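You operate a simulated robot arm through the tools that you are given. There is no shell and no other tool.

You are at the controls of a simulated robot arm. One attempt, no reset.

JOB
Shut both open gates, zero the counter and run two cycles.
Fine: gates and counter first; motor on, clutch in, hand lever twice; motor off at the end.
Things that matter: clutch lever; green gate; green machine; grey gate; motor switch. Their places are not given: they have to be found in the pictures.

It is judged by the outcome, as a careful person would: the job done as asked, and still so three seconds after it is handed in. It fails if anything else is knocked over, pushed out of place, dropped, spilled or broken.

ROBOT AND FRAMES
A 6-joint arm with a two-finger gripper, fixed in place. Base frame: the origin is at the foot of the arm, x ahead of it, y to its left, z up. Readings come in mm, degrees, newtons and seconds.
Its first joint turns from -166.0 to 166.0 degrees. Payload 2.45 kg.
The TCP is the grasp point between the finger pads, 20 mm short of the fingertips. In the tool frame z runs along the fingers and y along their closing line. The gripper opens to 140 mm. The gripper's body begins 168 mm behind the TCP.
Orientation is told as [roll, pitch, yaw] about the base's x, y, z axes, in that order, counted from this pose: with the fingers straight down and closing along the base's y, the tool's x points along the base's -x, its y along +y and its z along -z.

CONTROLS
- The arm moves only by the tool servo_tool. Its argument "plan" is one flat list of numbers, 6 for each row, row after row: the shift along the base's x, y, z in units of 150 mm (1.0 is 150 mm), then the turn, a rotation vector about the base's x, y, z in units of 120 degrees (1.0 is 120 degrees). In form: [dx, dy, dz, ax, ay, az, dx, dy, dz, ax, ay, az, ...]. A call has 1 to 20 rows; each row is the pose to reach, as a shift and turn from the pose commanded when the call began. "claw" is the gripper command, from -1 (shut) to 1 (fully open), values between in proportion, set as the call begins (left out, the last holds). A call with a number of a shift or a turn outside -1 to 1 is refused whole. Each row takes 0.2 s and may step no farther than 50 mm and 8.6 degrees from the row before; otherwise, or with a gripper value out of range, the whole call is refused. A pose out of reach is approached as far as the arm can. The call stops where the force on the tool passes 90 N (or 10 N more than at its start, if that is more) or the arm is blocked; 0.2 s more then pass. Each finger travels about 45 mm/s and halts on what it meets, pressing with about 34 N; the grip force reading is that of the motor and also rises with nothing between the fingers. The clock runs only during rows and for 0.2 s after the last one: add rows that repeat a pose to give the fingers time. It gives the time, the measured TCP pose, the force on the tool (base axes), the opening and the grip force at its end, in the units of the frame above (readings bear some noise), with the torque about the TCP (base axes, N m) and any sound that the robot's microphone picked up.
- Cameras (640 x 400 px; columns grow to the right, rows downward): "scene" is fixed at [220, 650.7, 1615.7]; the picture's right is [-0.60, -0.80, 0.00], its down [-0.38, 0.29, -0.88] and it looks along [0.70, -0.53, -0.48] (base axes); focal length 336 px, centre (320, 200). "wrist" rides on the gripper at [78, 11, -209] in the tool frame; the picture's right is [-0.14, 0.99, 0.00], its down [-0.92, -0.13, -0.37] and it looks along [-0.37, -0.05, 0.93] (tool axes); focal length 280 px, centre (320, 200).
- snapshot(camera): a new picture of that camera. The clock stands still meanwhile.
- locate(camera, pixels): for up to 12 pixels [column, row] of the newest picture of that camera ("zoom" is the newest enlarged one), the place [x, y, z] in the base frame of the surface seen there, good to about 2 mm. The clock stands still meanwhile.
- inspect(camera, box): a new picture of the part [left, top, right, bottom] of that camera's present view, enlarged. The clock stands still meanwhile.
- job_done(): hands the job in; it is judged then, once.

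Unless the task says otherwise, let go and move clear before handing in.

The tools are called by a JSON object that holds its "fn" and its "kwargs". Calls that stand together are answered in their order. servo_tool: Moves the arm, as the interface text tells. Its arguments: {"type":"object","properties":{"plan":{"type":"array"},"claw":{"type":"number"}},"required":["plan"]} The other tools are called the same way: snapshot (camera) takes a picture; locate (camera, pixels) gives the place of the surface under pixels of a picture; inspect (camera, box) takes an enlarged picture of a part of a camera's view; job_done () hands the job in.

At the start:

```text
t: 0.0
tcp_pos: [566.6, -20.5, 1448.7]
tool_rot: [0.0, 0.0, 0.0]
force: [-0.1, 0.8, -0.2]
wrist_torque: [0.03, 0.01, 0.03]
width: 139.9
grip_force: 0.1
```

scene: 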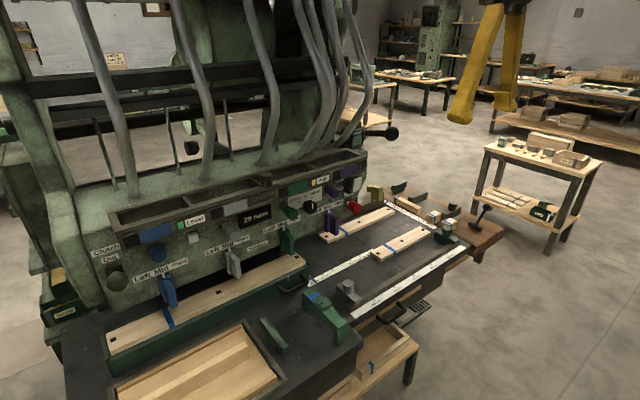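
wrist: 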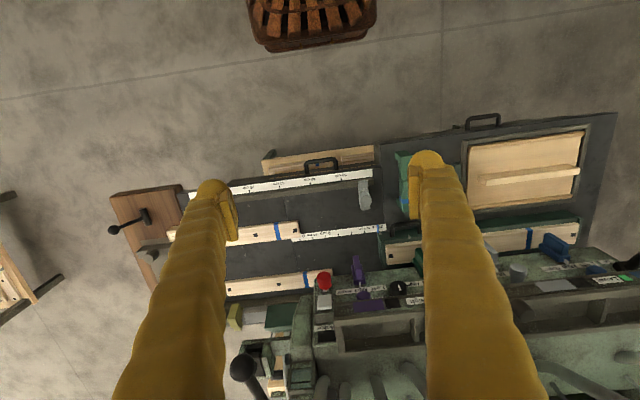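

The scene picture shows a green machine with labelled levers, gates and knobs along its front panel (about pixels 100-400, 170-300). I'll enlarge several parts to read the labels.

{"fn": "inspect", "kwargs": {"camera": "scene", "box": [80, 200, 240, 300]}}

{"fn": "inspect", "kwargs": {"camera": "scene", "box": [200, 160, 360, 260]}}

{"fn": "inspect", "kwargs": {"camera": "scene", "box": [320, 160, 520, 285]}}

{"fn": "inspect", "kwargs": {"camera": "scene", "box": [240, 230, 440, 355]}}

{"fn": "inspect", "kwargs": {"camera": "wrist", "box": [220, 240, 440, 400]}}

{"fn": "inspect", "kwargs": {"camera": "wrist", "box": [440, 210, 640, 335]}}

```text
4.00 times, centred on (160, 250) of scene
```

zoom: 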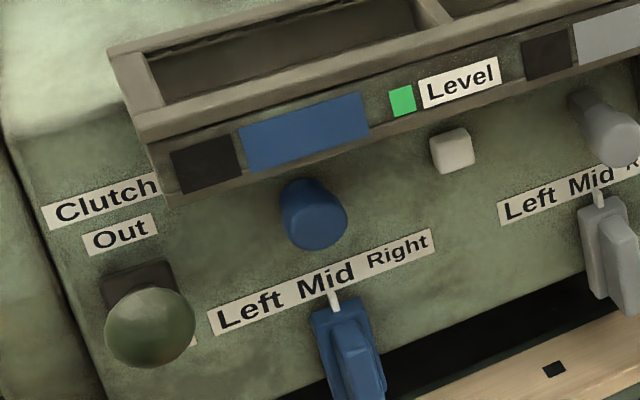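

```text
4.00 times, centred on (280, 210) of scene
```

zoom: 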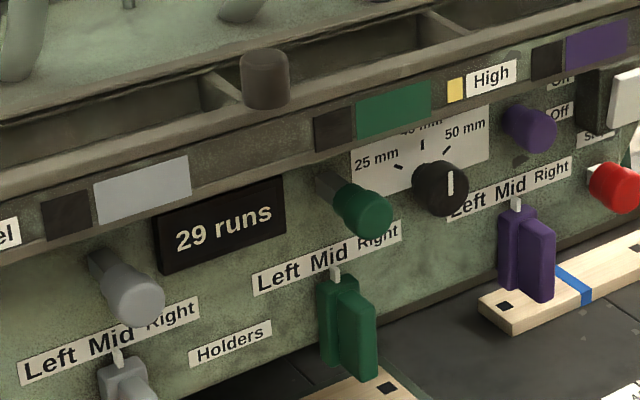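

```text
3.20 times, centred on (420, 222) of scene
```

zoom: 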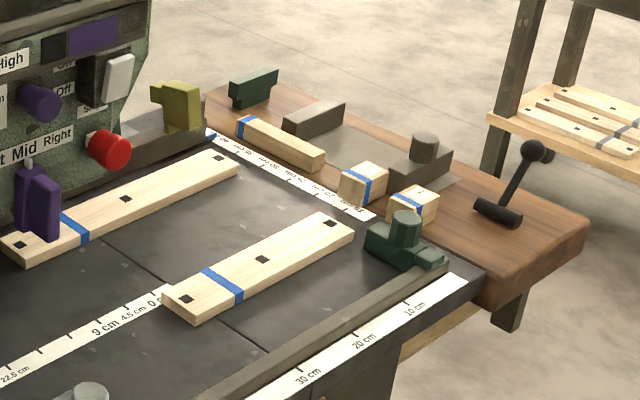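

```text
3.20 times, centred on (340, 292) of scene
```

zoom: 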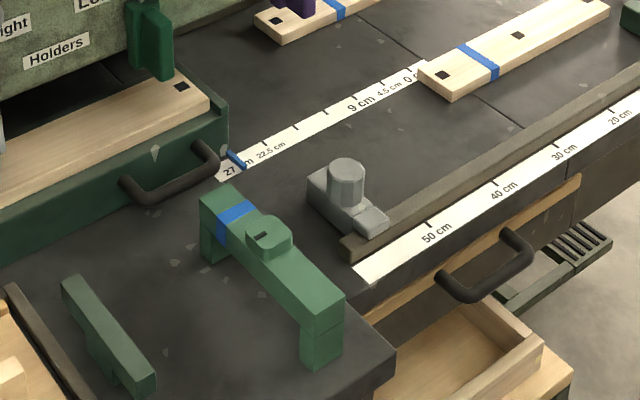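

```text
2.50 times, centred on (330, 320) of wrist
```

zoom: 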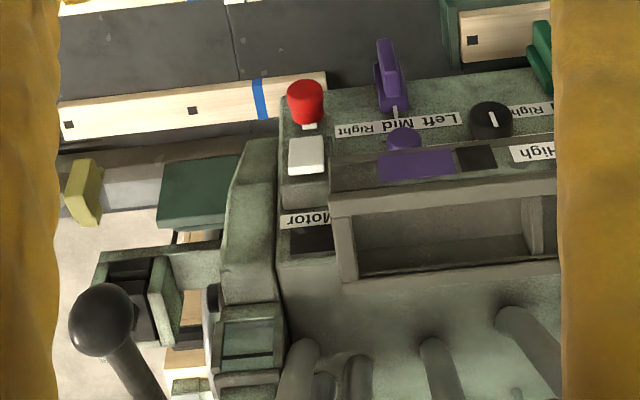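

```text
3.20 times, centred on (540, 272) of wrist
```

zoom: 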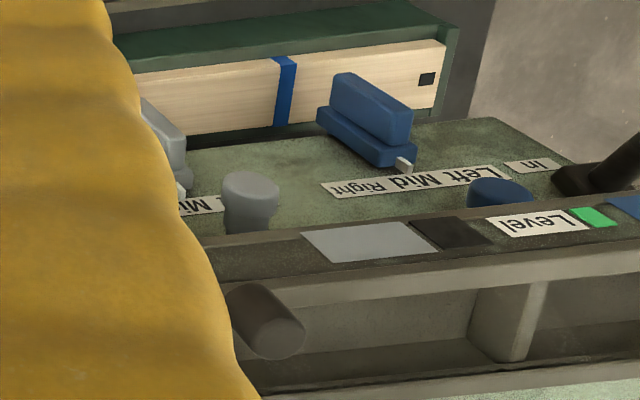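

The pictures show four colour channels (blue, grey, green, purple), each with a round knob and a Left/Mid/Right paddle, and a "29 runs" counter at (257,217). The clutch ball is at (117,281) and the red knob and motor switch are near (355,205). I'll get their coordinates and more enlarged views.

{"fn": "inspect", "kwargs": {"camera": "scene", "box": [300, 160, 400, 222]}}

{"fn": "inspect", "kwargs": {"camera": "scene", "box": [210, 170, 310, 232]}}

{"fn": "inspect", "kwargs": {"camera": "scene", "box": [330, 100, 430, 162]}}

{"fn": "locate", "kwargs": {"camera": "scene", "pixels": [[117, 280], [158, 253], [232, 232], [290, 211], [333, 192], [354, 207], [257, 217], [193, 238], [266, 178], [310, 206], [388, 133], [190, 228]]}}

{"fn": "locate", "kwargs": {"camera": "scene", "pixels": [[168, 290], [234, 262], [287, 240], [330, 220], [156, 233], [236, 208], [298, 187], [349, 171], [352, 188], [362, 160], [100, 200], [366, 152]]}}

```text
6.40 times, centred on (350, 191) of scene
```

zoom: 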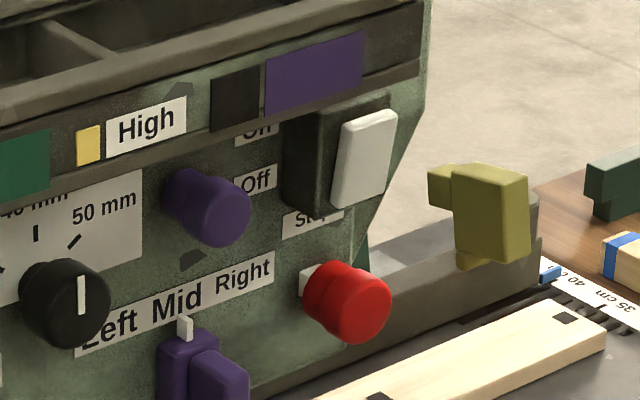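

```text
6.40 times, centred on (260, 201) of scene
```

zoom: 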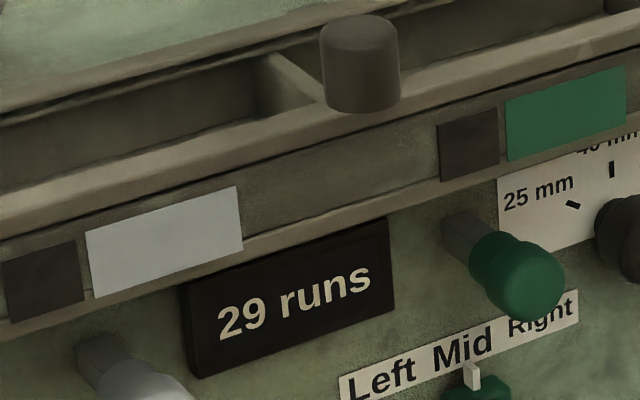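

```text
6.40 times, centred on (380, 131) of scene
```

zoom: 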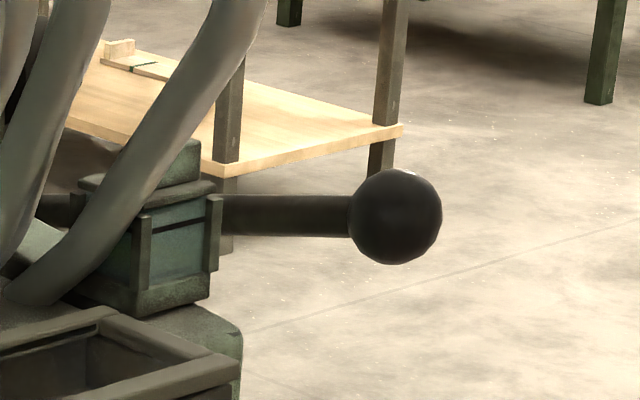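

```text
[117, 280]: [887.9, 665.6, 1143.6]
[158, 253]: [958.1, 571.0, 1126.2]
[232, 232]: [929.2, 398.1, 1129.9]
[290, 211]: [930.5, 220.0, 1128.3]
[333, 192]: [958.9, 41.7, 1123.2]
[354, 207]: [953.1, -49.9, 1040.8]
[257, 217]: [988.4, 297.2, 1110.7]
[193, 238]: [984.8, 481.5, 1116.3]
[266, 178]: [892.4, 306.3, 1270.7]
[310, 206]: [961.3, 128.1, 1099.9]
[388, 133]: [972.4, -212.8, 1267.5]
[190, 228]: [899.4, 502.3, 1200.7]
```

```text
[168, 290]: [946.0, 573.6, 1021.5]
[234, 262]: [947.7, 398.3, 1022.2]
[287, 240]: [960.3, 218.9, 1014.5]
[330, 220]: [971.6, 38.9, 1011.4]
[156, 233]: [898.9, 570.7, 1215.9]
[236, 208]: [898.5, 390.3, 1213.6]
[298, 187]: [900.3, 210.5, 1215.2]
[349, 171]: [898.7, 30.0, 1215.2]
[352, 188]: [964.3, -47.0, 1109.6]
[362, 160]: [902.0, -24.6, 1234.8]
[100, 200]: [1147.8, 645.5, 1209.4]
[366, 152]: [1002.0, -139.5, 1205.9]
```

Panel controls face -x: the blue and purple knobs sit at x≈958, while grey (232,232) and green (290,211) stick out to x≈930, so those are likely the open gates. I'll locate more of the table and the obstacles before moving the arm to look at the panel head-on.

{"fn": "locate", "kwargs": {"camera": "scene", "pixels": [[280, 255], [210, 360], [345, 285], [320, 300], [265, 330], [370, 195], [440, 225], [485, 215], [375, 193], [110, 340], [400, 190], [340, 350]]}}

{"fn": "locate", "kwargs": {"camera": "wrist", "pixels": [[244, 367], [325, 280], [325, 303], [320, 327], [145, 218], [484, 120], [360, 265], [600, 120], [320, 165], [270, 350], [310, 20], [130, 190]]}}

```text
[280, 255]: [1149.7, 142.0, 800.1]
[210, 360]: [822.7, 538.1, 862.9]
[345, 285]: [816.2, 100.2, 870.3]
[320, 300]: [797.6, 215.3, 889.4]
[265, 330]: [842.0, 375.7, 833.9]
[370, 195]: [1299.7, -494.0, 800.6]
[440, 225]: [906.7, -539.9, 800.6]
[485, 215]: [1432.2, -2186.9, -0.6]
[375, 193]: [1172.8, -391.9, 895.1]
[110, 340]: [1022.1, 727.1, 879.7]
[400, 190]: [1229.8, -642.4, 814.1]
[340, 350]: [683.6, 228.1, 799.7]
```

```text
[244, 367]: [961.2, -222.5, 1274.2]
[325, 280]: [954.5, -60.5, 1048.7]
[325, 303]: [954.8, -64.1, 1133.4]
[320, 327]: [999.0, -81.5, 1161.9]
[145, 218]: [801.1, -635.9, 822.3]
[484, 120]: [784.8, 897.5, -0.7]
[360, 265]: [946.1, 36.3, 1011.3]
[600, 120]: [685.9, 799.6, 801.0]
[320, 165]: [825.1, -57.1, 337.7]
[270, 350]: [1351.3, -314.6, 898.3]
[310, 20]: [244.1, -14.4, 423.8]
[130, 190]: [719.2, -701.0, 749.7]
```

The table is at z≈800 and the panel is at x≈985, so there is free room in front of it. I'll turn the tool to point at the panel (+x) while moving left and down.

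{"fn": "servo_tool", "kwargs": {"plan": [-0.04, 0.09, -0.09, 0, -0.0682, 0, -0.08, 0.18, -0.18, 0, -0.1364, 0, -0.12, 0.27, -0.27, 0, -0.2045, 0, -0.16, 0.36, -0.36, 0, -0.2727, 0, -0.2, 0.45, -0.45, 0, -0.3409, 0, -0.24, 0.54, -0.54, 0, -0.4091, 0, -0.28, 0.63, -0.63, 0, -0.4773, 0, -0.32, 0.72, -0.72, 0, -0.5455, 0, -0.36, 0.81, -0.81, 0, -0.6136, 0, -0.4, 0.9, -0.9, 0, -0.6818, 0, -0.44, 1, -1, 0, -0.75, 0]}}

```text
t: 2.4
tcp_pos: [518.3, 145.7, 1346.4]
tool_rot: [14.5, -89.7, -14.7]
force: [0.4, 0.3, 0.5]
wrist_torque: [-0.01, 0.08, -0.03]
width: 140.0
grip_force: 0.1
out of reach, approached as far as the arm can: row 11
```

The last row was only partly reached (TCP at [518,146,1346], tool roughly horizontal), probably too folded there. I'll look from both cameras.

{"fn": "snapshot", "kwargs": {"camera": "wrist"}}

{"fn": "snapshot", "kwargs": {"camera": "scene"}}

```text
taken
```

wrist: 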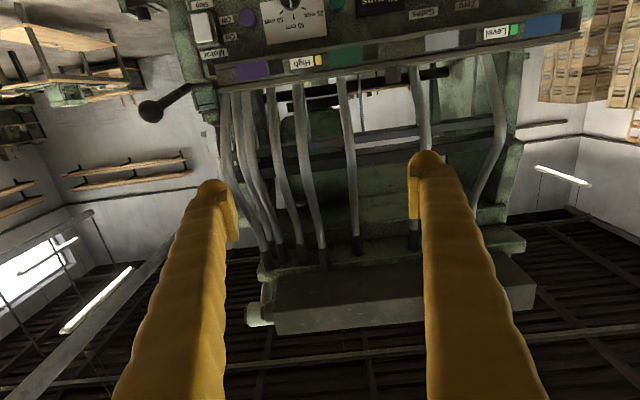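

```text
taken
```

scene: 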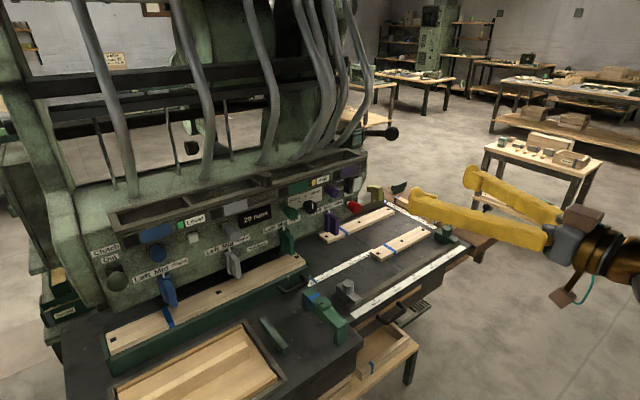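

The wrist view (upside-down) shows more labels under the rail, such as "Zero" near (462,8). I'll move forward, left and down for a proper view.

{"fn": "servo_tool", "kwargs": {"plan": [0.13, 0.1, -0.17, 0, 0, 0, 0.27, 0.25, -0.33, 0, 0, 0, 0.4, 0.4, -0.5, 0, 0, 0, 0.53, 0.55, -0.67, 0, 0, 0, 0.6, 0.7, -0.83, 0, 0, 0, 0.6, 0.85, -1, 0, 0, 0, 0.6, 0.85, -1, 0, 0, 0]}}

{"fn": "snapshot", "kwargs": {"camera": "wrist"}}

```text
t: 4.0
tcp_pos: [613.5, 279.0, 1202.7]
tool_rot: [33.2, -89.9, -33.2]
force: [-0.2, -0.1, -0.1]
wrist_torque: [0.02, 0.01, -0.01]
width: 139.8
grip_force: 0.1
out of reach, approached as far as the arm can: row 1, 2, 3, 4, 5, 6, 7
```

```text
taken
```

wrist: 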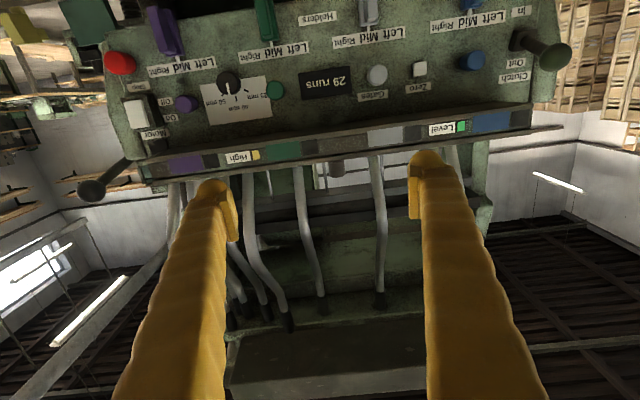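

Now the labels read clearly: "Gates" by the grey knob (377,75), "Zero" by the white button (419,69), "Clutch In/Out" by the ball lever (550,55), "Motor On/Off/Stop" by the white rocker (135,112). I'll locate these and enlarge.

{"fn": "locate", "kwargs": {"camera": "wrist", "pixels": [[377, 75], [275, 90], [187, 104], [472, 62], [419, 69], [550, 57], [522, 40], [120, 63], [137, 112], [133, 104], [142, 120], [92, 190]]}}

{"fn": "inspect", "kwargs": {"camera": "wrist", "box": [80, 40, 240, 140]}}

{"fn": "inspect", "kwargs": {"camera": "wrist", "box": [420, 0, 600, 112]}}

{"fn": "inspect", "kwargs": {"camera": "wrist", "box": [240, 40, 440, 165]}}

```text
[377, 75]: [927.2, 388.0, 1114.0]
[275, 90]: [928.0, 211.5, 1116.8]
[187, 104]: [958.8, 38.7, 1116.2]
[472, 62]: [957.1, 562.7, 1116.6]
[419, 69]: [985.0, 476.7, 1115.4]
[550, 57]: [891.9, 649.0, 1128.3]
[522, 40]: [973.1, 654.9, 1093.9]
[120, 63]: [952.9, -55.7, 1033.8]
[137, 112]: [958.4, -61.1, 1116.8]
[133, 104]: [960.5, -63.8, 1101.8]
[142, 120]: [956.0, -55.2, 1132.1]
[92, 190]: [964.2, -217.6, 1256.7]
```

```text
4.00 times, centred on (160, 90) of wrist
```

zoom: 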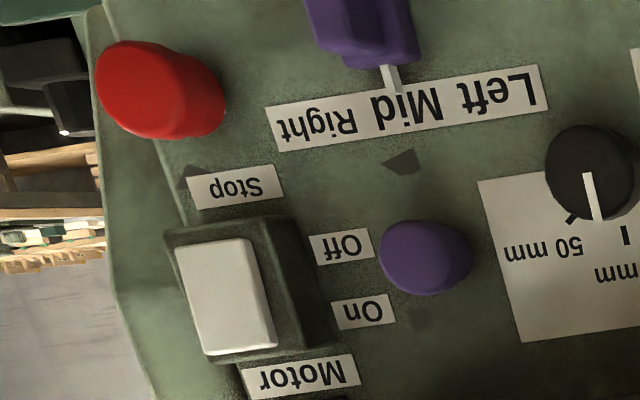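

```text
3.56 times, centred on (510, 56) of wrist
```

zoom: 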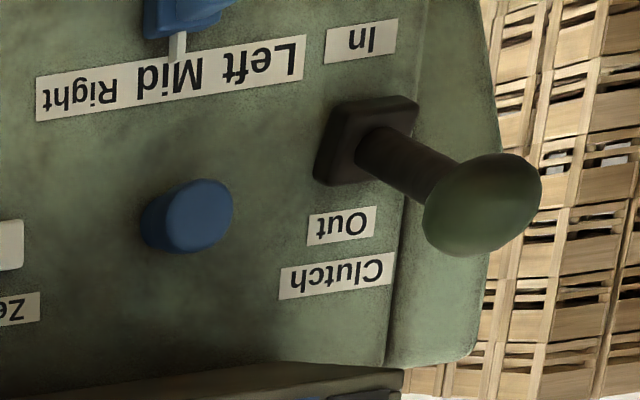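

```text
3.20 times, centred on (340, 102) of wrist
```

zoom: 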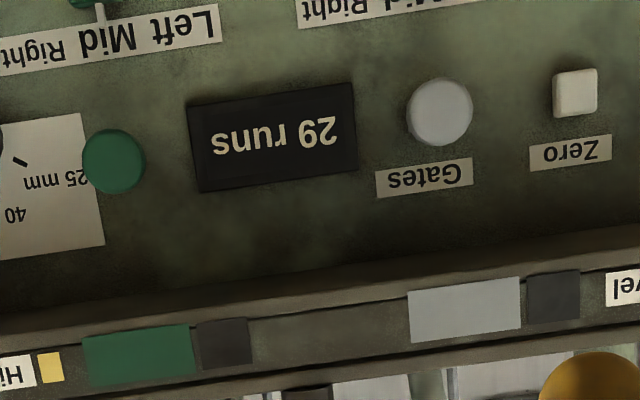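

The readings show the panel layout well; "Zero" is the white button at [985,477,1115], grey gate knob front at [927,388,1114], green at [928,212,1117]. I'll shut the fingers and approach the grey knob in steps, checking whether the pose becomes reachable further out.

{"fn": "servo_tool", "kwargs": {"plan": [0.15, 0.1, 0, 0, 0, 0, 0.3, 0.2, 0, 0, 0, 0, 0.45, 0.3, 0, 0, 0, 0, 0.6, 0.4, 0, 0, 0, 0, 0.75, 0.5, 0, 0, 0, 0, 0.9, 0.6, 0, 0, 0, 0, 1, 0.7, 0, 0, 0, 0, 1, 0.7, 0, 0, 0, 0], "claw": -1}}

```text
t: 5.8
tcp_pos: [763.3, 384.0, 1201.1]
tool_rot: [-61.4, -90.0, 61.4]
force: [-0.2, 1.5, 0.3]
wrist_torque: [-0.01, -0.02, -0.04]
width: 0.0
grip_force: 16.4
```

The pose is now fully reachable and follows commands exactly. Next I'll line up in front of the grey knob at [870,388,1115].

{"fn": "servo_tool", "kwargs": {"plan": [0.14, 0, -0.14, 0, 0, 0, 0.28, 0.01, -0.28, 0, 0, 0, 0.42, 0.02, -0.42, 0, 0, 0, 0.56, 0.027, -0.574, 0, 0, 0, 0.62, 0.027, -0.574, 0, 0, 0, 0.62, 0.027, -0.574, 0, 0, 0]}}

{"fn": "snapshot", "kwargs": {"camera": "wrist"}}

{"fn": "snapshot", "kwargs": {"camera": "scene"}}

```text
t: 7.2
tcp_pos: [855.4, 387.7, 1114.8]
tool_rot: [-90.1, -90.0, 90.3]
force: [0.3, -0.4, -0.6]
wrist_torque: [-0.01, 0.03, 0.02]
width: 0.0
grip_force: 29.4
```

```text
taken
```

wrist: 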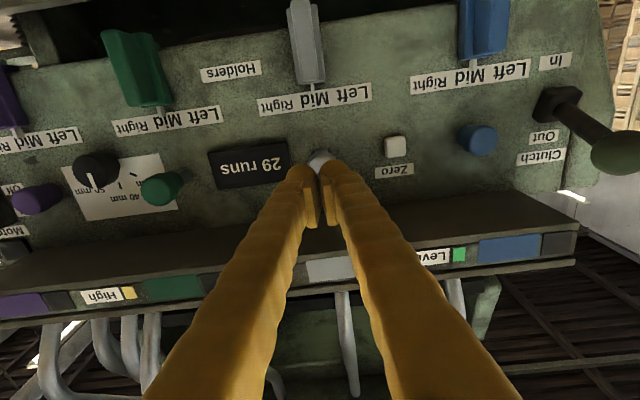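

```text
taken
```

scene: 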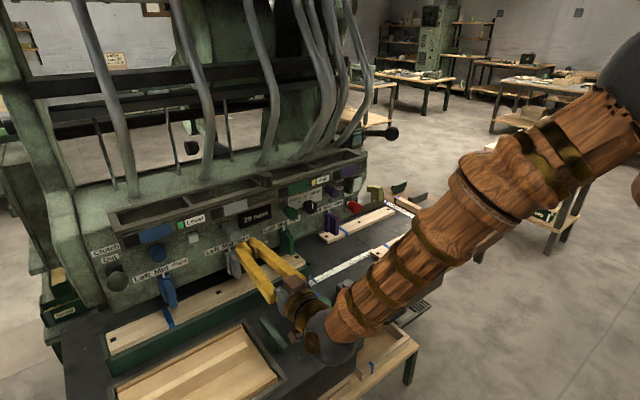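

The closed fingers are in line with the grey knob (wrist pixel (320,160)). I'll push it in gently to the depth of the blue and purple knobs (x≈958).

{"fn": "servo_tool", "kwargs": {"plan": [0.15, 0, 0, 0, 0, 0, 0.28, 0, 0, 0, 0, 0, 0.32, 0, 0, 0, 0, 0, 0.35, 0, 0, 0, 0, 0, 0.38, 0, 0, 0, 0, 0, 0.41, 0, 0, 0, 0, 0, 0.44, 0, 0, 0, 0, 0, 0.47, 0, 0, 0, 0, 0, 0.5, 0, 0, 0, 0, 0, 0.52, 0, 0, 0, 0, 0, 0.54, 0, 0, 0, 0, 0, 0.55, 0, 0, 0, 0, 0, 0.56, 0, 0, 0, 0, 0]}}

```text
t: 10.0
tcp_pos: [940.1, 387.4, 1115.0]
tool_rot: [-36.9, -89.9, 36.8]
force: [-49.6, -9.6, 2.3]
wrist_torque: [0.01, -0.03, 0.26]
width: 0.0
grip_force: 28.9
```

The push met 50 N at x=960 of the fingertips, which looks like the end stop. I'll back off and check.

{"fn": "servo_tool", "kwargs": {"plan": [-0.1, 0, 0, 0, 0, 0, -0.3, 0, 0, 0, 0, 0, -0.5, 0, 0, 0, 0, 0, -0.6, -0.2, 0, 0, 0, 0, -0.6, -0.4, 0, 0, 0, 0, -0.6, -0.6, 0, 0, 0, 0, -0.6, -0.6, 0, 0, 0, 0]}}

{"fn": "snapshot", "kwargs": {"camera": "wrist"}}

{"fn": "inspect", "kwargs": {"camera": "scene", "box": [160, 180, 320, 280]}}

```text
t: 11.6
tcp_pos: [850.7, 298.0, 1114.9]
tool_rot: [-68.3, -90.1, 68.3]
force: [0.3, 0.4, -0.2]
wrist_torque: [-0.01, 0.01, 0.0]
width: 0.0
grip_force: 29.4
```

```text
taken
```

wrist: 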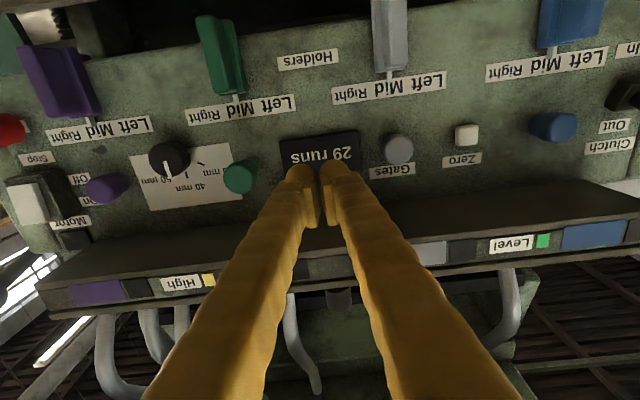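

```text
4.00 times, centred on (240, 230) of scene
```

zoom: 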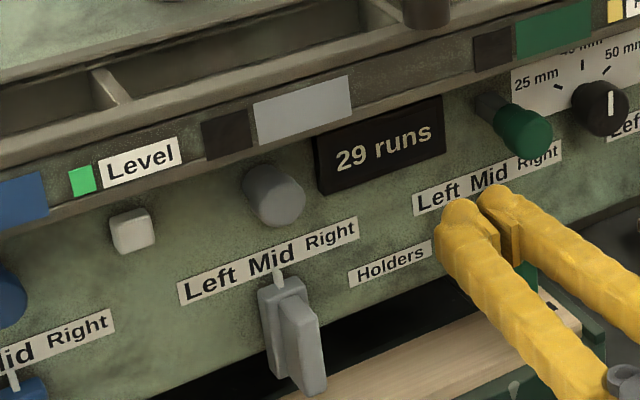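

The grey knob now sits short like the blue one (zoom (275,195)). I'll verify its depth against blue/purple, then go to the green knob.

{"fn": "locate", "kwargs": {"camera": "wrist", "pixels": [[399, 150], [240, 178], [106, 188], [558, 127], [466, 135], [28, 205], [420, 275]]}}

{"fn": "servo_tool", "kwargs": {"plan": [0, -0.2, 0, 0, 0, 0, 0, -0.4, 0, 0, 0, 0, 0, -0.57, 0, 0, 0, 0, 0, -0.57, 0, 0, 0, 0]}}

```text
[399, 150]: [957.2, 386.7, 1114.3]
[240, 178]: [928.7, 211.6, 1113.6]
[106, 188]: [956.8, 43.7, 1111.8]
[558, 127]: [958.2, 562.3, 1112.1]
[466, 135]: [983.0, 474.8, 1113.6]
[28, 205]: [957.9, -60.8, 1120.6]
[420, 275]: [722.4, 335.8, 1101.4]
```

```text
t: 12.6
tcp_pos: [850.3, 213.1, 1113.6]
tool_rot: [10.0, -90.0, -10.0]
force: [0.4, 0.4, 0.8]
wrist_torque: [0.0, 0.0, 0.01]
width: 0.0
grip_force: 29.3
```

Grey is at x=957, matching blue and purple (958, 957). Now I'll push the green knob the same way.

{"fn": "servo_tool", "kwargs": {"plan": [0.15, 0, 0, 0, 0, 0, 0.3, 0, 0, 0, 0, 0, 0.35, 0, 0, 0, 0, 0, 0.38, 0, 0, 0, 0, 0, 0.41, 0, 0, 0, 0, 0, 0.44, 0, 0, 0, 0, 0, 0.47, 0, 0, 0, 0, 0, 0.5, 0, 0, 0, 0, 0, 0.53, 0, 0, 0, 0, 0, 0.55, 0, 0, 0, 0, 0, 0.57, 0, 0, 0, 0, 0, 0.58, 0, 0, 0, 0, 0, 0.592, 0, 0, 0, 0, 0]}}

{"fn": "servo_tool", "kwargs": {"plan": [-0.1, 0, 0, 0, 0, 0, -0.3, 0, 0, 0, 0, 0, -0.5, 0, 0, 0, 0, 0, -0.55, 0.25, 0, 0, 0, 0, -0.55, 0.5, 0, 0, 0, 0, -0.55, 0.75, 0, 0, 0, 0, -0.55, 1, 0, 0, 0, 0, -0.55, 1, 0, 0, 0, 0]}}

{"fn": "snapshot", "kwargs": {"camera": "wrist"}}

{"fn": "inspect", "kwargs": {"camera": "scene", "box": [160, 180, 320, 280]}}

```text
t: 15.4
tcp_pos: [937.7, 211.9, 1114.7]
tool_rot: [-28.9, -89.9, 28.9]
force: [-17.8, -0.3, -0.3]
wrist_torque: [0.05, 0.02, -0.17]
width: 0.0
grip_force: 29.2
```

```text
t: 17.2
tcp_pos: [857.6, 361.8, 1114.7]
tool_rot: [-89.9, -90.1, 89.9]
force: [0.1, -0.1, -0.4]
wrist_torque: [0.0, -0.02, -0.01]
width: 0.0
grip_force: 29.5
```

```text
taken
```

wrist: 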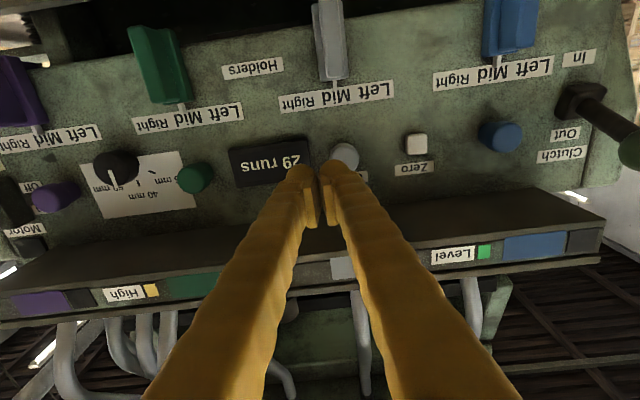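

```text
4.00 times, centred on (240, 230) of scene
```

zoom: 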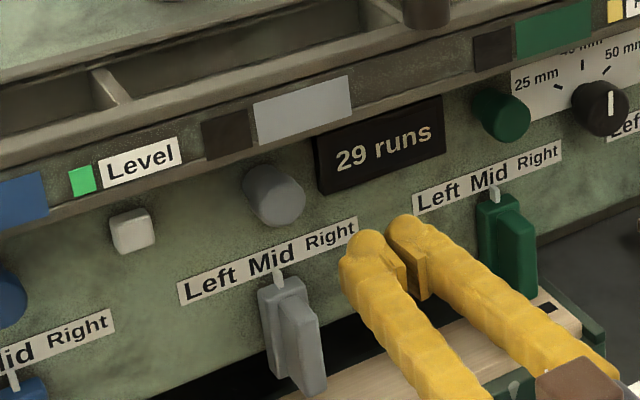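

{"fn": "locate", "kwargs": {"camera": "wrist", "pixels": [[194, 178], [348, 153], [57, 196], [500, 137], [415, 144], [410, 140], [421, 148]]}}

{"fn": "servo_tool", "kwargs": {"plan": [0, 0.25, 0, 0, 0, 0, 0, 0.5, 0, 0, 0, 0, 0, 0.76, 0, 0, 0, 0, 0.25, 0.76, 0, 0, 0, 0, 0.5, 0.76, 0, 0, 0, 0, 0.5, 0.76, 0, 0, 0, 0]}}

```text
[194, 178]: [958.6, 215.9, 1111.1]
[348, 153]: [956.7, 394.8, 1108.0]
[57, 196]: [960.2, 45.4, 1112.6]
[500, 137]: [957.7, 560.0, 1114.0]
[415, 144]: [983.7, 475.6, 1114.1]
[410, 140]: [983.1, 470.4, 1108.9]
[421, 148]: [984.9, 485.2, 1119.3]
```

```text
t: 18.6
tcp_pos: [930.8, 475.3, 1114.5]
tool_rot: [-103.8, -89.9, 103.9]
force: [-1.8, 0.2, 0.3]
wrist_torque: [-0.02, -0.01, 0.0]
width: 0.0
grip_force: 29.6
```

All four gate knobs are now level (green at x=958.6). The fingertips are about 32 mm short of the Zero button (face x≈984), so I'll press it gently.

{"fn": "servo_tool", "kwargs": {"plan": [0.12, 0, 0, 0, 0, 0, 0.18, 0, 0, 0, 0, 0, 0.21, 0, 0, 0, 0, 0, 0.23, 0, 0, 0, 0, 0, 0.25, 0, 0, 0, 0, 0, 0.265, 0, 0, 0, 0, 0, 0.265, 0, 0, 0, 0, 0]}}

{"fn": "inspect", "kwargs": {"camera": "scene", "box": [160, 180, 320, 280]}}

```text
t: 20.2
tcp_pos: [971.8, 476.1, 1115.7]
tool_rot: [-64.4, -89.9, 64.4]
force: [-12.9, -1.4, 1.9]
wrist_torque: [0.04, -0.04, 0.03]
width: 6.2
grip_force: 29.6
heard: click
```

```text
4.00 times, centred on (240, 230) of scene
```

zoom: 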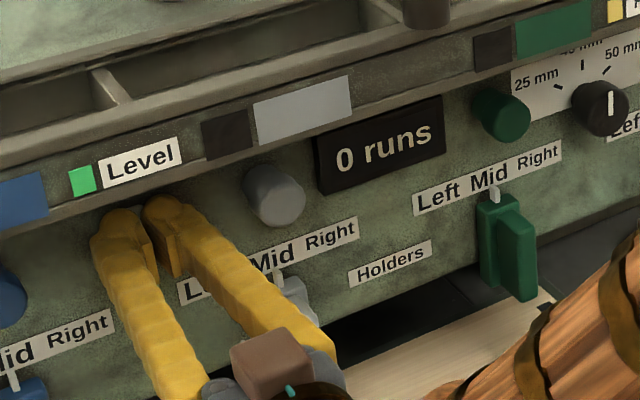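

The counter reads "0 runs" and a click was heard. I'll back straight off and travel right toward the motor switch.

{"fn": "servo_tool", "kwargs": {"plan": [-0.08, 0, 0, 0, 0, 0, -0.3, 0, 0, 0, 0, 0, -0.6, 0, 0, 0, 0, 0, -0.8, 0, 0, 0, 0, 0, -0.8, -0.3, 0, 0, 0, 0, -0.8, -0.6, 0, 0, 0, 0, -0.8, -0.9, 0, 0, 0, 0, -0.8, -1, 0, 0, 0, 0]}}

{"fn": "servo_tool", "kwargs": {"plan": [0, -0.25, 0, 0, 0, 0, 0, -0.5, 0, 0, 0, 0, 0, -0.75, 0, 0, 0, 0, 0, -1, 0, 0, 0, 0]}}

{"fn": "servo_tool", "kwargs": {"plan": [0, -0.25, 0, 0, 0, 0, 0, -0.5, 0, 0, 0, 0, 0, -0.75, 0, 0, 0, 0, 0, -1, 0, 0, 0, 0]}}

{"fn": "snapshot", "kwargs": {"camera": "wrist"}}

{"fn": "snapshot", "kwargs": {"camera": "scene"}}

```text
t: 22.0
tcp_pos: [851.6, 325.3, 1115.4]
tool_rot: [-148.8, -90.0, 148.8]
force: [0.1, -0.1, 0.4]
wrist_torque: [0.0, -0.02, -0.03]
width: 0.0
grip_force: 29.6
```

```text
t: 23.0
tcp_pos: [851.9, 175.1, 1115.4]
tool_rot: [58.3, -90.0, -58.3]
force: [-0.3, 0.4, 0.5]
wrist_torque: [-0.02, -0.01, -0.02]
width: 0.0
grip_force: 29.2
```

```text
t: 24.0
tcp_pos: [848.2, 72.8, 1126.0]
tool_rot: [-37.0, -89.3, 33.1]
force: [-0.3, -0.4, 0.3]
wrist_torque: [-0.01, 0.0, -0.05]
width: 0.1
grip_force: 29.2
out of reach, approached as far as the arm can: row 2, 3, 4
```

```text
taken
```

wrist: 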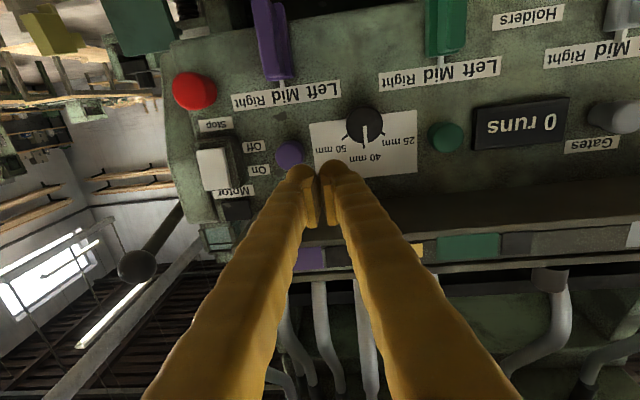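

```text
taken
```

scene: 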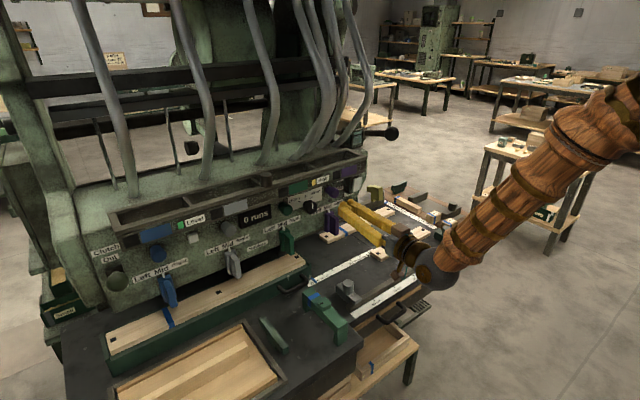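

The motor side (y≈-58) is out of reach with a level tool, so I'll need to tilt the fingers somewhat downward there. First I'll locate the rocker (212,168), the rail's end and the lever ball precisely.

{"fn": "inspect", "kwargs": {"camera": "wrist", "box": [100, 60, 340, 300]}}

{"fn": "locate", "kwargs": {"camera": "wrist", "pixels": [[212, 168], [208, 154], [217, 185], [200, 168], [224, 168], [240, 170], [195, 92], [237, 212], [217, 236], [290, 260], [136, 265], [165, 235]]}}

```text
1.67 times, centred on (220, 180) of wrist
```

zoom: 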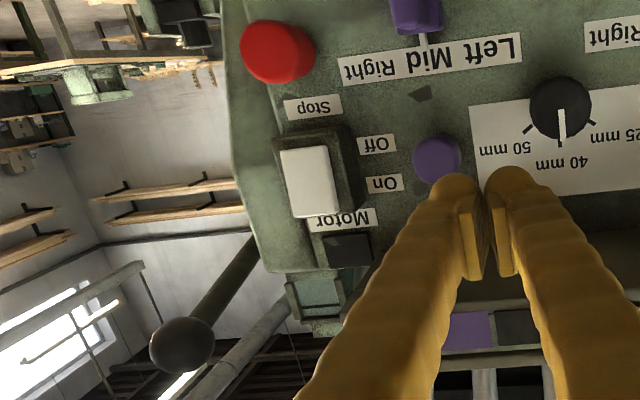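

```text
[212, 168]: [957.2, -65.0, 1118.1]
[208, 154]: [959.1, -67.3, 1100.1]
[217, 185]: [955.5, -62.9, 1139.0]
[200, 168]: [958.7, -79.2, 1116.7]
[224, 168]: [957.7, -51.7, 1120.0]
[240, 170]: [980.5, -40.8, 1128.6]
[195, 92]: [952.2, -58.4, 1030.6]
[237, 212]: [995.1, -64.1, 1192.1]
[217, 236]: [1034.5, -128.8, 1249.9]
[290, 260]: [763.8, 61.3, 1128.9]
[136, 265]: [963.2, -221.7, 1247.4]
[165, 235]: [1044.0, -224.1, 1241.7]
```

The rocker spans y -79..-51, z 1095..1143, and its top sticks out (Off); a dark lamp sits above "Motor". I'll tilt the tool 25° downward and shift over to y=-65.

{"fn": "servo_tool", "kwargs": {"plan": [0, -0.02, 0, 0, 0.065, 0, 0, -0.1, 0, 0, 0.13, 0, 0, -0.3, 0, 0, 0.195, 0, 0, -0.5, 0, 0, 0.208, 0, 0, -0.7, 0, 0, 0.208, 0, 0, -0.92, 0, 0, 0.208, 0, 0, -0.92, 0, 0, 0.208, 0]}}

{"fn": "snapshot", "kwargs": {"camera": "wrist"}}

{"fn": "snapshot", "kwargs": {"camera": "scene"}}

```text
t: 25.6
tcp_pos: [846.5, -23.2, 1126.4]
tool_rot: [-6.0, -64.0, 0.9]
force: [-0.3, -0.3, -0.6]
wrist_torque: [0.02, -0.01, 0.03]
width: 0.0
grip_force: 29.7
out of reach, approached as far as the arm can: row 5, 6, 7
```

```text
taken
```

wrist: 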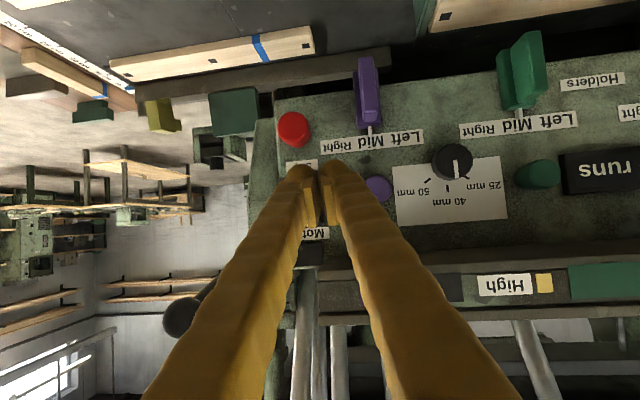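

```text
taken
```

scene: 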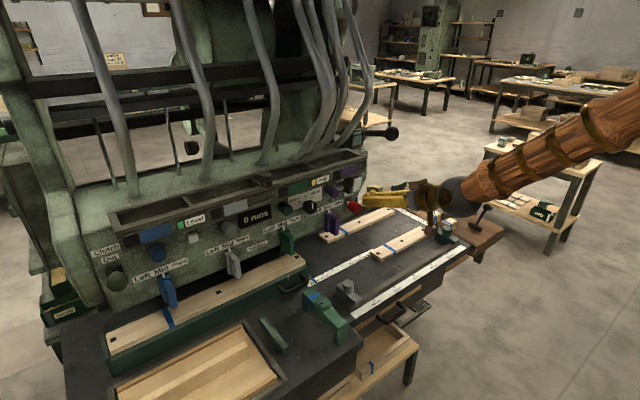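

At y=-23 the arm stopped short again, which looks like a wrist limit rather than distance. I'll zoom in on the arm to see its wrist configuration.

{"fn": "inspect", "kwargs": {"camera": "scene", "box": [340, 50, 640, 250]}}

{"fn": "locate", "kwargs": {"camera": "scene", "pixels": [[365, 200], [410, 195], [452, 192], [500, 175], [560, 145], [620, 110], [432, 220], [480, 190], [590, 130]]}}

```text
2.00 times, centred on (490, 150) of scene
```

zoom: 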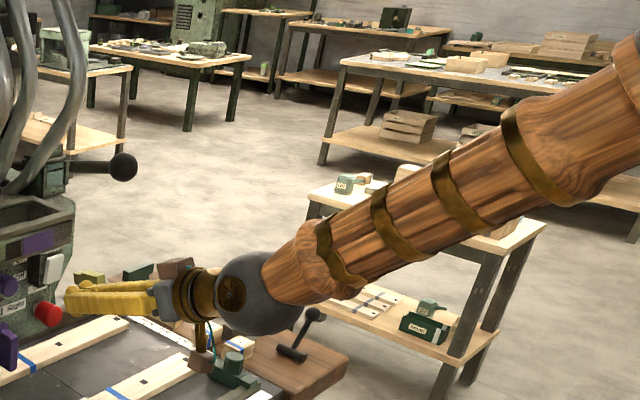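

```text
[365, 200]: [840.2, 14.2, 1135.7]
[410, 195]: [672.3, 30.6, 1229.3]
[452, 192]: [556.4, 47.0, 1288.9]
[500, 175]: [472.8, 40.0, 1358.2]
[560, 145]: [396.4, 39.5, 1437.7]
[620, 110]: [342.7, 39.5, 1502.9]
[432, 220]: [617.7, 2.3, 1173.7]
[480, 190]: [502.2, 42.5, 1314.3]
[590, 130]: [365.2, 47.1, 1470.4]
```

The forearm slopes 45° down and the wrist is nearly straight, so the roll joint hits its limit when crossing y≈0 with a straight-ahead tool. If I aim the tool about 20° toward -y, the limit should be avoided, so I'll yaw it while shifting to y≈-71.

{"fn": "servo_tool", "kwargs": {"plan": [0, 0, 0, 0, 0, -0.06, 0, -0.1, 0, 0, 0, -0.12, 0, -0.2, 0, 0, 0, -0.15, 0, -0.32, 0, 0, 0, -0.15, 0, -0.32, 0, 0, 0, -0.15]}}

{"fn": "snapshot", "kwargs": {"camera": "wrist"}}

{"fn": "inspect", "kwargs": {"camera": "scene", "box": [300, 150, 460, 250]}}

```text
t: 26.8
tcp_pos: [847.7, -71.1, 1125.2]
tool_rot: [-4.7, -64.4, -17.0]
force: [0.5, -0.1, 0.1]
wrist_torque: [-0.03, 0.0, -0.02]
width: 0.0
grip_force: 29.2
```

```text
taken
```

wrist: 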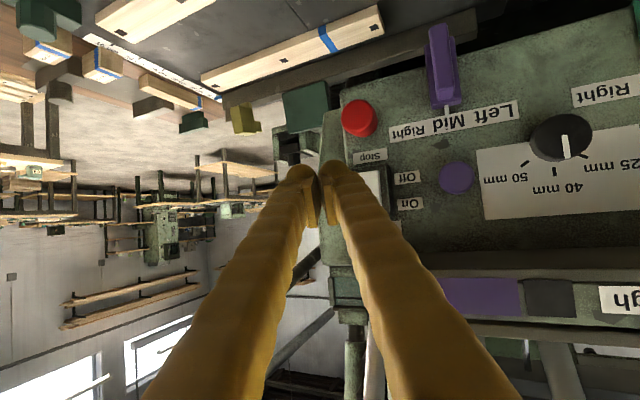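

```text
4.00 times, centred on (380, 200) of scene
```

zoom: 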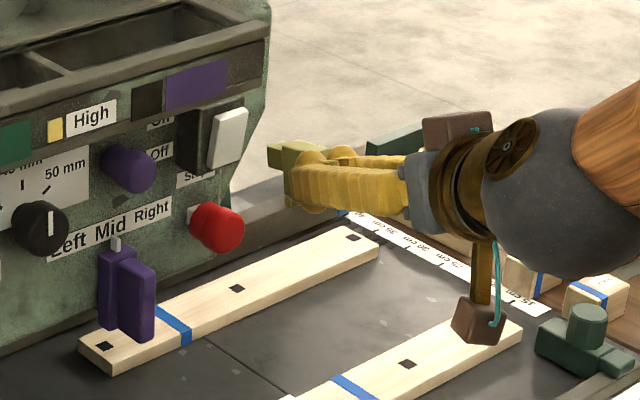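

The pose was reached exactly, and the fingertip's leading corner should land on the rocker's upper half. I'll advance in +x, slowly near contact.

{"fn": "servo_tool", "kwargs": {"plan": [0.2, 0, 0, 0, 0, 0, 0.4, 0.01, 0.01, 0, 0, 0, 0.5, 0.013, 0.02, 0, 0, 0, 0.53, 0.013, 0.02, 0, 0, 0, 0.55, 0.013, 0.02, 0, 0, 0, 0.57, 0.013, 0.02, 0, 0, 0, 0.58, 0.013, 0.02, 0, 0, 0]}}

{"fn": "inspect", "kwargs": {"camera": "scene", "box": [300, 150, 460, 250]}}

{"fn": "snapshot", "kwargs": {"camera": "wrist"}}

```text
t: 28.4
tcp_pos: [935.2, -69.0, 1129.5]
tool_rot: [-4.6, -64.3, -17.2]
force: [-28.0, 3.3, 3.7]
wrist_torque: [0.04, -0.17, 0.23]
width: 0.2
grip_force: 29.4
```

```text
4.00 times, centred on (380, 200) of scene
```

zoom: 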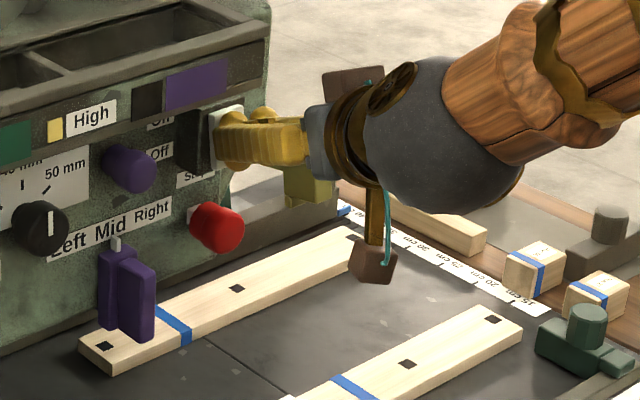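

```text
taken
```

wrist: 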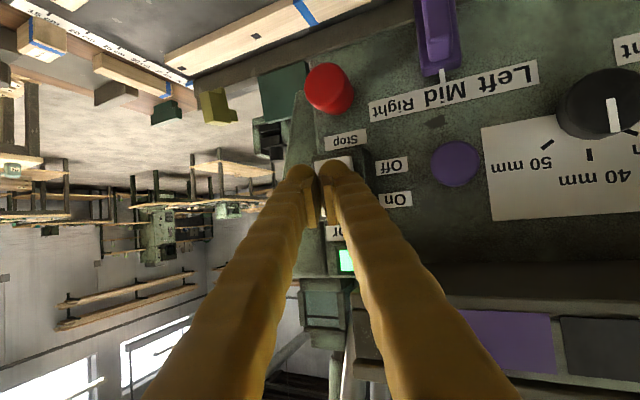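

The lamp above "Motor" now glows green (347,260). I'll back away and check that it stays on.

{"fn": "servo_tool", "kwargs": {"plan": [-0.2, 0, 0, 0, 0, 0, -0.5, 0, 0, 0, 0, 0, -0.7, 0, 0, 0, 0, 0, -0.7, 0.2, 0, 0, 0, 0, -0.7, 0.4, 0, 0, 0, 0, -0.7, 0.4, 0, 0, 0, 0]}}

{"fn": "snapshot", "kwargs": {"camera": "wrist"}}

{"fn": "inspect", "kwargs": {"camera": "scene", "box": [300, 100, 460, 250]}}

```text
t: 29.8
tcp_pos: [830.0, -9.8, 1128.9]
tool_rot: [-4.7, -64.5, -17.3]
force: [0.4, 0.1, 0.0]
wrist_torque: [0.0, 0.0, -0.02]
width: 0.0
grip_force: 29.5
```

```text
taken
```

wrist: 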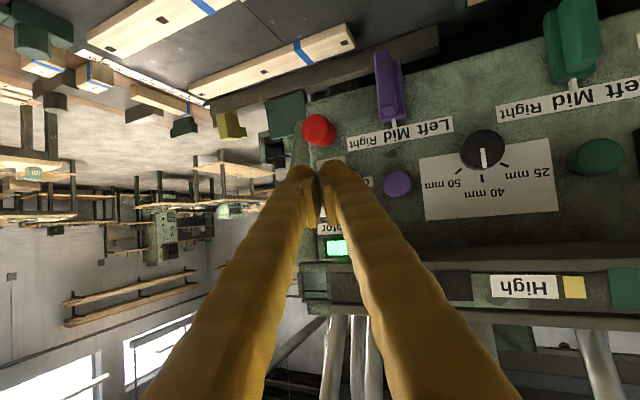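

```text
2.67 times, centred on (380, 175) of scene
```

zoom: 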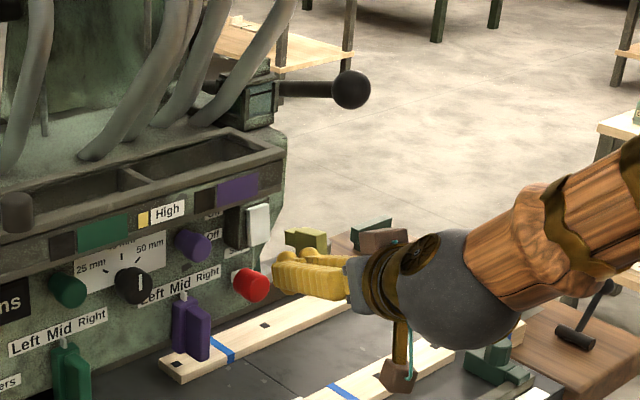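

The motor lamp (337,247) stays green. Next is the clutch, so I'll travel left to y≈650 and return the tool to level along the way.

{"fn": "servo_tool", "kwargs": {"plan": [0, 0.25, 0, 0, 0, 0, 0, 0.5, 0, 0, 0, 0, 0, 0.75, 0, 0, 0, 0, 0, 1, 0, 0, 0, 0]}}

{"fn": "servo_tool", "kwargs": {"plan": [0, 0.2, 0, -0.007, -0.035, 0.031, 0, 0.4, 0, -0.014, -0.07, 0.062, 0, 0.6, 0, -0.02, -0.106, 0.092, 0, 0.8, 0, -0.027, -0.142, 0.123, 0, 1, 0, -0.034, -0.177, 0.154, 0, 1, 0, -0.041, -0.2125, 0.185]}}

{"fn": "servo_tool", "kwargs": {"plan": [0, 0.25, 0, 0, 0, 0, 0, 0.5, 0, 0, 0, 0, 0, 0.75, 0, 0, 0, 0, 0, 1, 0, 0, 0, 0], "claw": 0}}

{"fn": "snapshot", "kwargs": {"camera": "wrist"}}

```text
t: 30.8
tcp_pos: [829.5, 140.6, 1129.7]
tool_rot: [-4.6, -64.4, -17.2]
force: [-0.1, 0.3, 0.1]
wrist_torque: [0.0, 0.02, 0.02]
width: 0.0
grip_force: 29.5
```

```text
t: 32.2
tcp_pos: [829.6, 290.0, 1129.0]
tool_rot: [-99.6, -87.8, 100.0]
force: [0.1, -0.1, -0.1]
wrist_torque: [0.01, -0.03, 0.03]
width: 0.0
grip_force: 29.0
```

```text
t: 33.2
tcp_pos: [830.0, 441.0, 1128.4]
tool_rot: [-97.7, -87.7, 98.0]
force: [-0.4, -1.0, 0.1]
wrist_torque: [-0.01, 0.01, 0.0]
width: 69.9
grip_force: 0.0
```

```text
taken
```

wrist: 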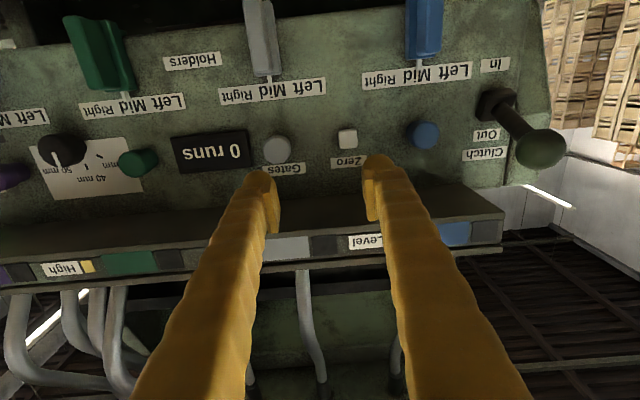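

The tool is level and the fingers are half open (70 mm). I'll locate the clutch ball (540,148), its base and the rail end.

{"fn": "inspect", "kwargs": {"camera": "wrist", "box": [440, 60, 600, 260]}}

{"fn": "locate", "kwargs": {"camera": "wrist", "pixels": [[540, 148], [528, 148], [555, 148], [540, 135], [540, 163], [497, 102], [515, 122], [500, 210], [500, 235], [497, 130], [493, 65], [488, 190]]}}

```text
2.00 times, centred on (520, 160) of wrist
```

zoom: 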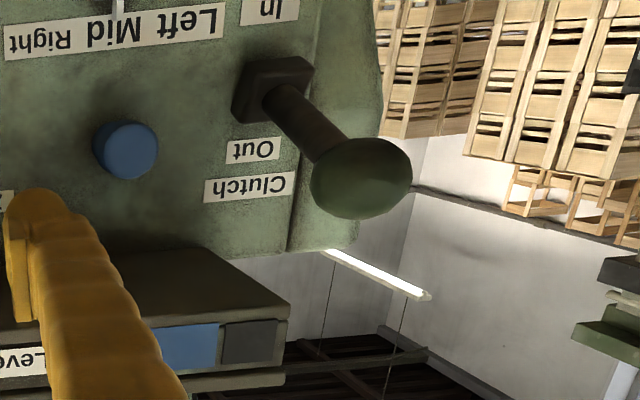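

```text
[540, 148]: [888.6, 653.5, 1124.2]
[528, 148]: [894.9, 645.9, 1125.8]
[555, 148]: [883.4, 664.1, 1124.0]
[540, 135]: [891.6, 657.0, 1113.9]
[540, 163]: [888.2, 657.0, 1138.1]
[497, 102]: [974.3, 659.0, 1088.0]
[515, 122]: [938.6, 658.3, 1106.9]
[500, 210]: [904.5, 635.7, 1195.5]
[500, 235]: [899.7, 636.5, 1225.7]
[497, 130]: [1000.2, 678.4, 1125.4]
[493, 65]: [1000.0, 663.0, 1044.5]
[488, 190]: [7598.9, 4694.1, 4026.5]
```

The clutch ball's centre is about [903,660,1130] with its pivot near [1000,660,1085]; the rail ends at y≈636, so it's clear. I'll line up at y=660 with open fingers, then straddle the ball.

{"fn": "servo_tool", "kwargs": {"plan": [-0.1, 0.25, 0, 0, 0, 0, -0.2, 0.5, 0, 0, 0, 0, -0.2, 0.75, 0, 0, 0, 0, -0.2, 1, 0, 0, 0, 0]}}

{"fn": "servo_tool", "kwargs": {"plan": [0, 0.2, 0, 0, -0.018, 0, 0, 0.46, 0.01, 0, -0.018, 0, 0, 0.46, 0.01, 0, -0.018, 0]}}

{"fn": "snapshot", "kwargs": {"camera": "wrist"}}

```text
t: 34.2
tcp_pos: [801.7, 591.2, 1130.0]
tool_rot: [-98.5, -87.8, 98.7]
force: [0.1, 0.1, 0.5]
wrist_torque: [-0.01, 0.04, -0.03]
width: 69.9
grip_force: 0.2
```

```text
t: 35.0
tcp_pos: [801.4, 660.0, 1129.6]
tool_rot: [-137.8, -86.7, 138.2]
force: [0.0, 0.1, -0.4]
wrist_torque: [-0.01, 0.02, 0.0]
width: 69.8
grip_force: 0.0
```

```text
taken
```

wrist: 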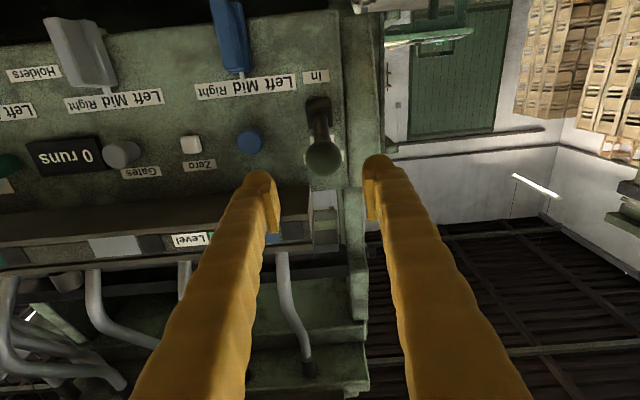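

The ball (322,157) is centred between the fingers. I'll advance to straddle it, then close.

{"fn": "servo_tool", "kwargs": {"plan": [0.25, 0, 0, 0, 0, 0, 0.5, 0, 0, 0, 0, 0, 0.66, 0, 0, 0, 0, 0, 0.66, 0, 0, 0, 0]}}

{"fn": "servo_tool", "kwargs": {"plan": [0, 0, 0, 0, 0, 0, 0, 0, 0, 0, 0, 0, 0, 0, 0, 0, 0, 0, 0, 0, 0, 0, 0, 0], "claw": -1}}

{"fn": "inspect", "kwargs": {"camera": "scene", "box": [60, 210, 260, 335]}}

```text
refused: plan must hold 6 numbers for each row
```

```text
t: 36.0
tcp_pos: [799.6, 659.9, 1130.1]
tool_rot: [-138.0, -86.7, 138.4]
force: [0.5, -0.6, 1.0]
wrist_torque: [0.02, -0.01, 0.0]
width: 0.0
grip_force: 15.2
```

```text
3.20 times, centred on (160, 272) of scene
```

zoom: 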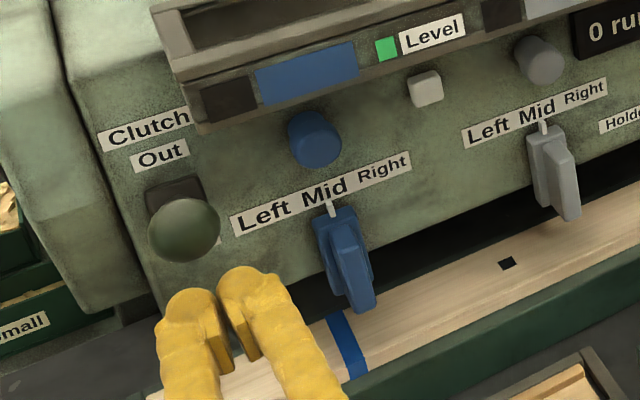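

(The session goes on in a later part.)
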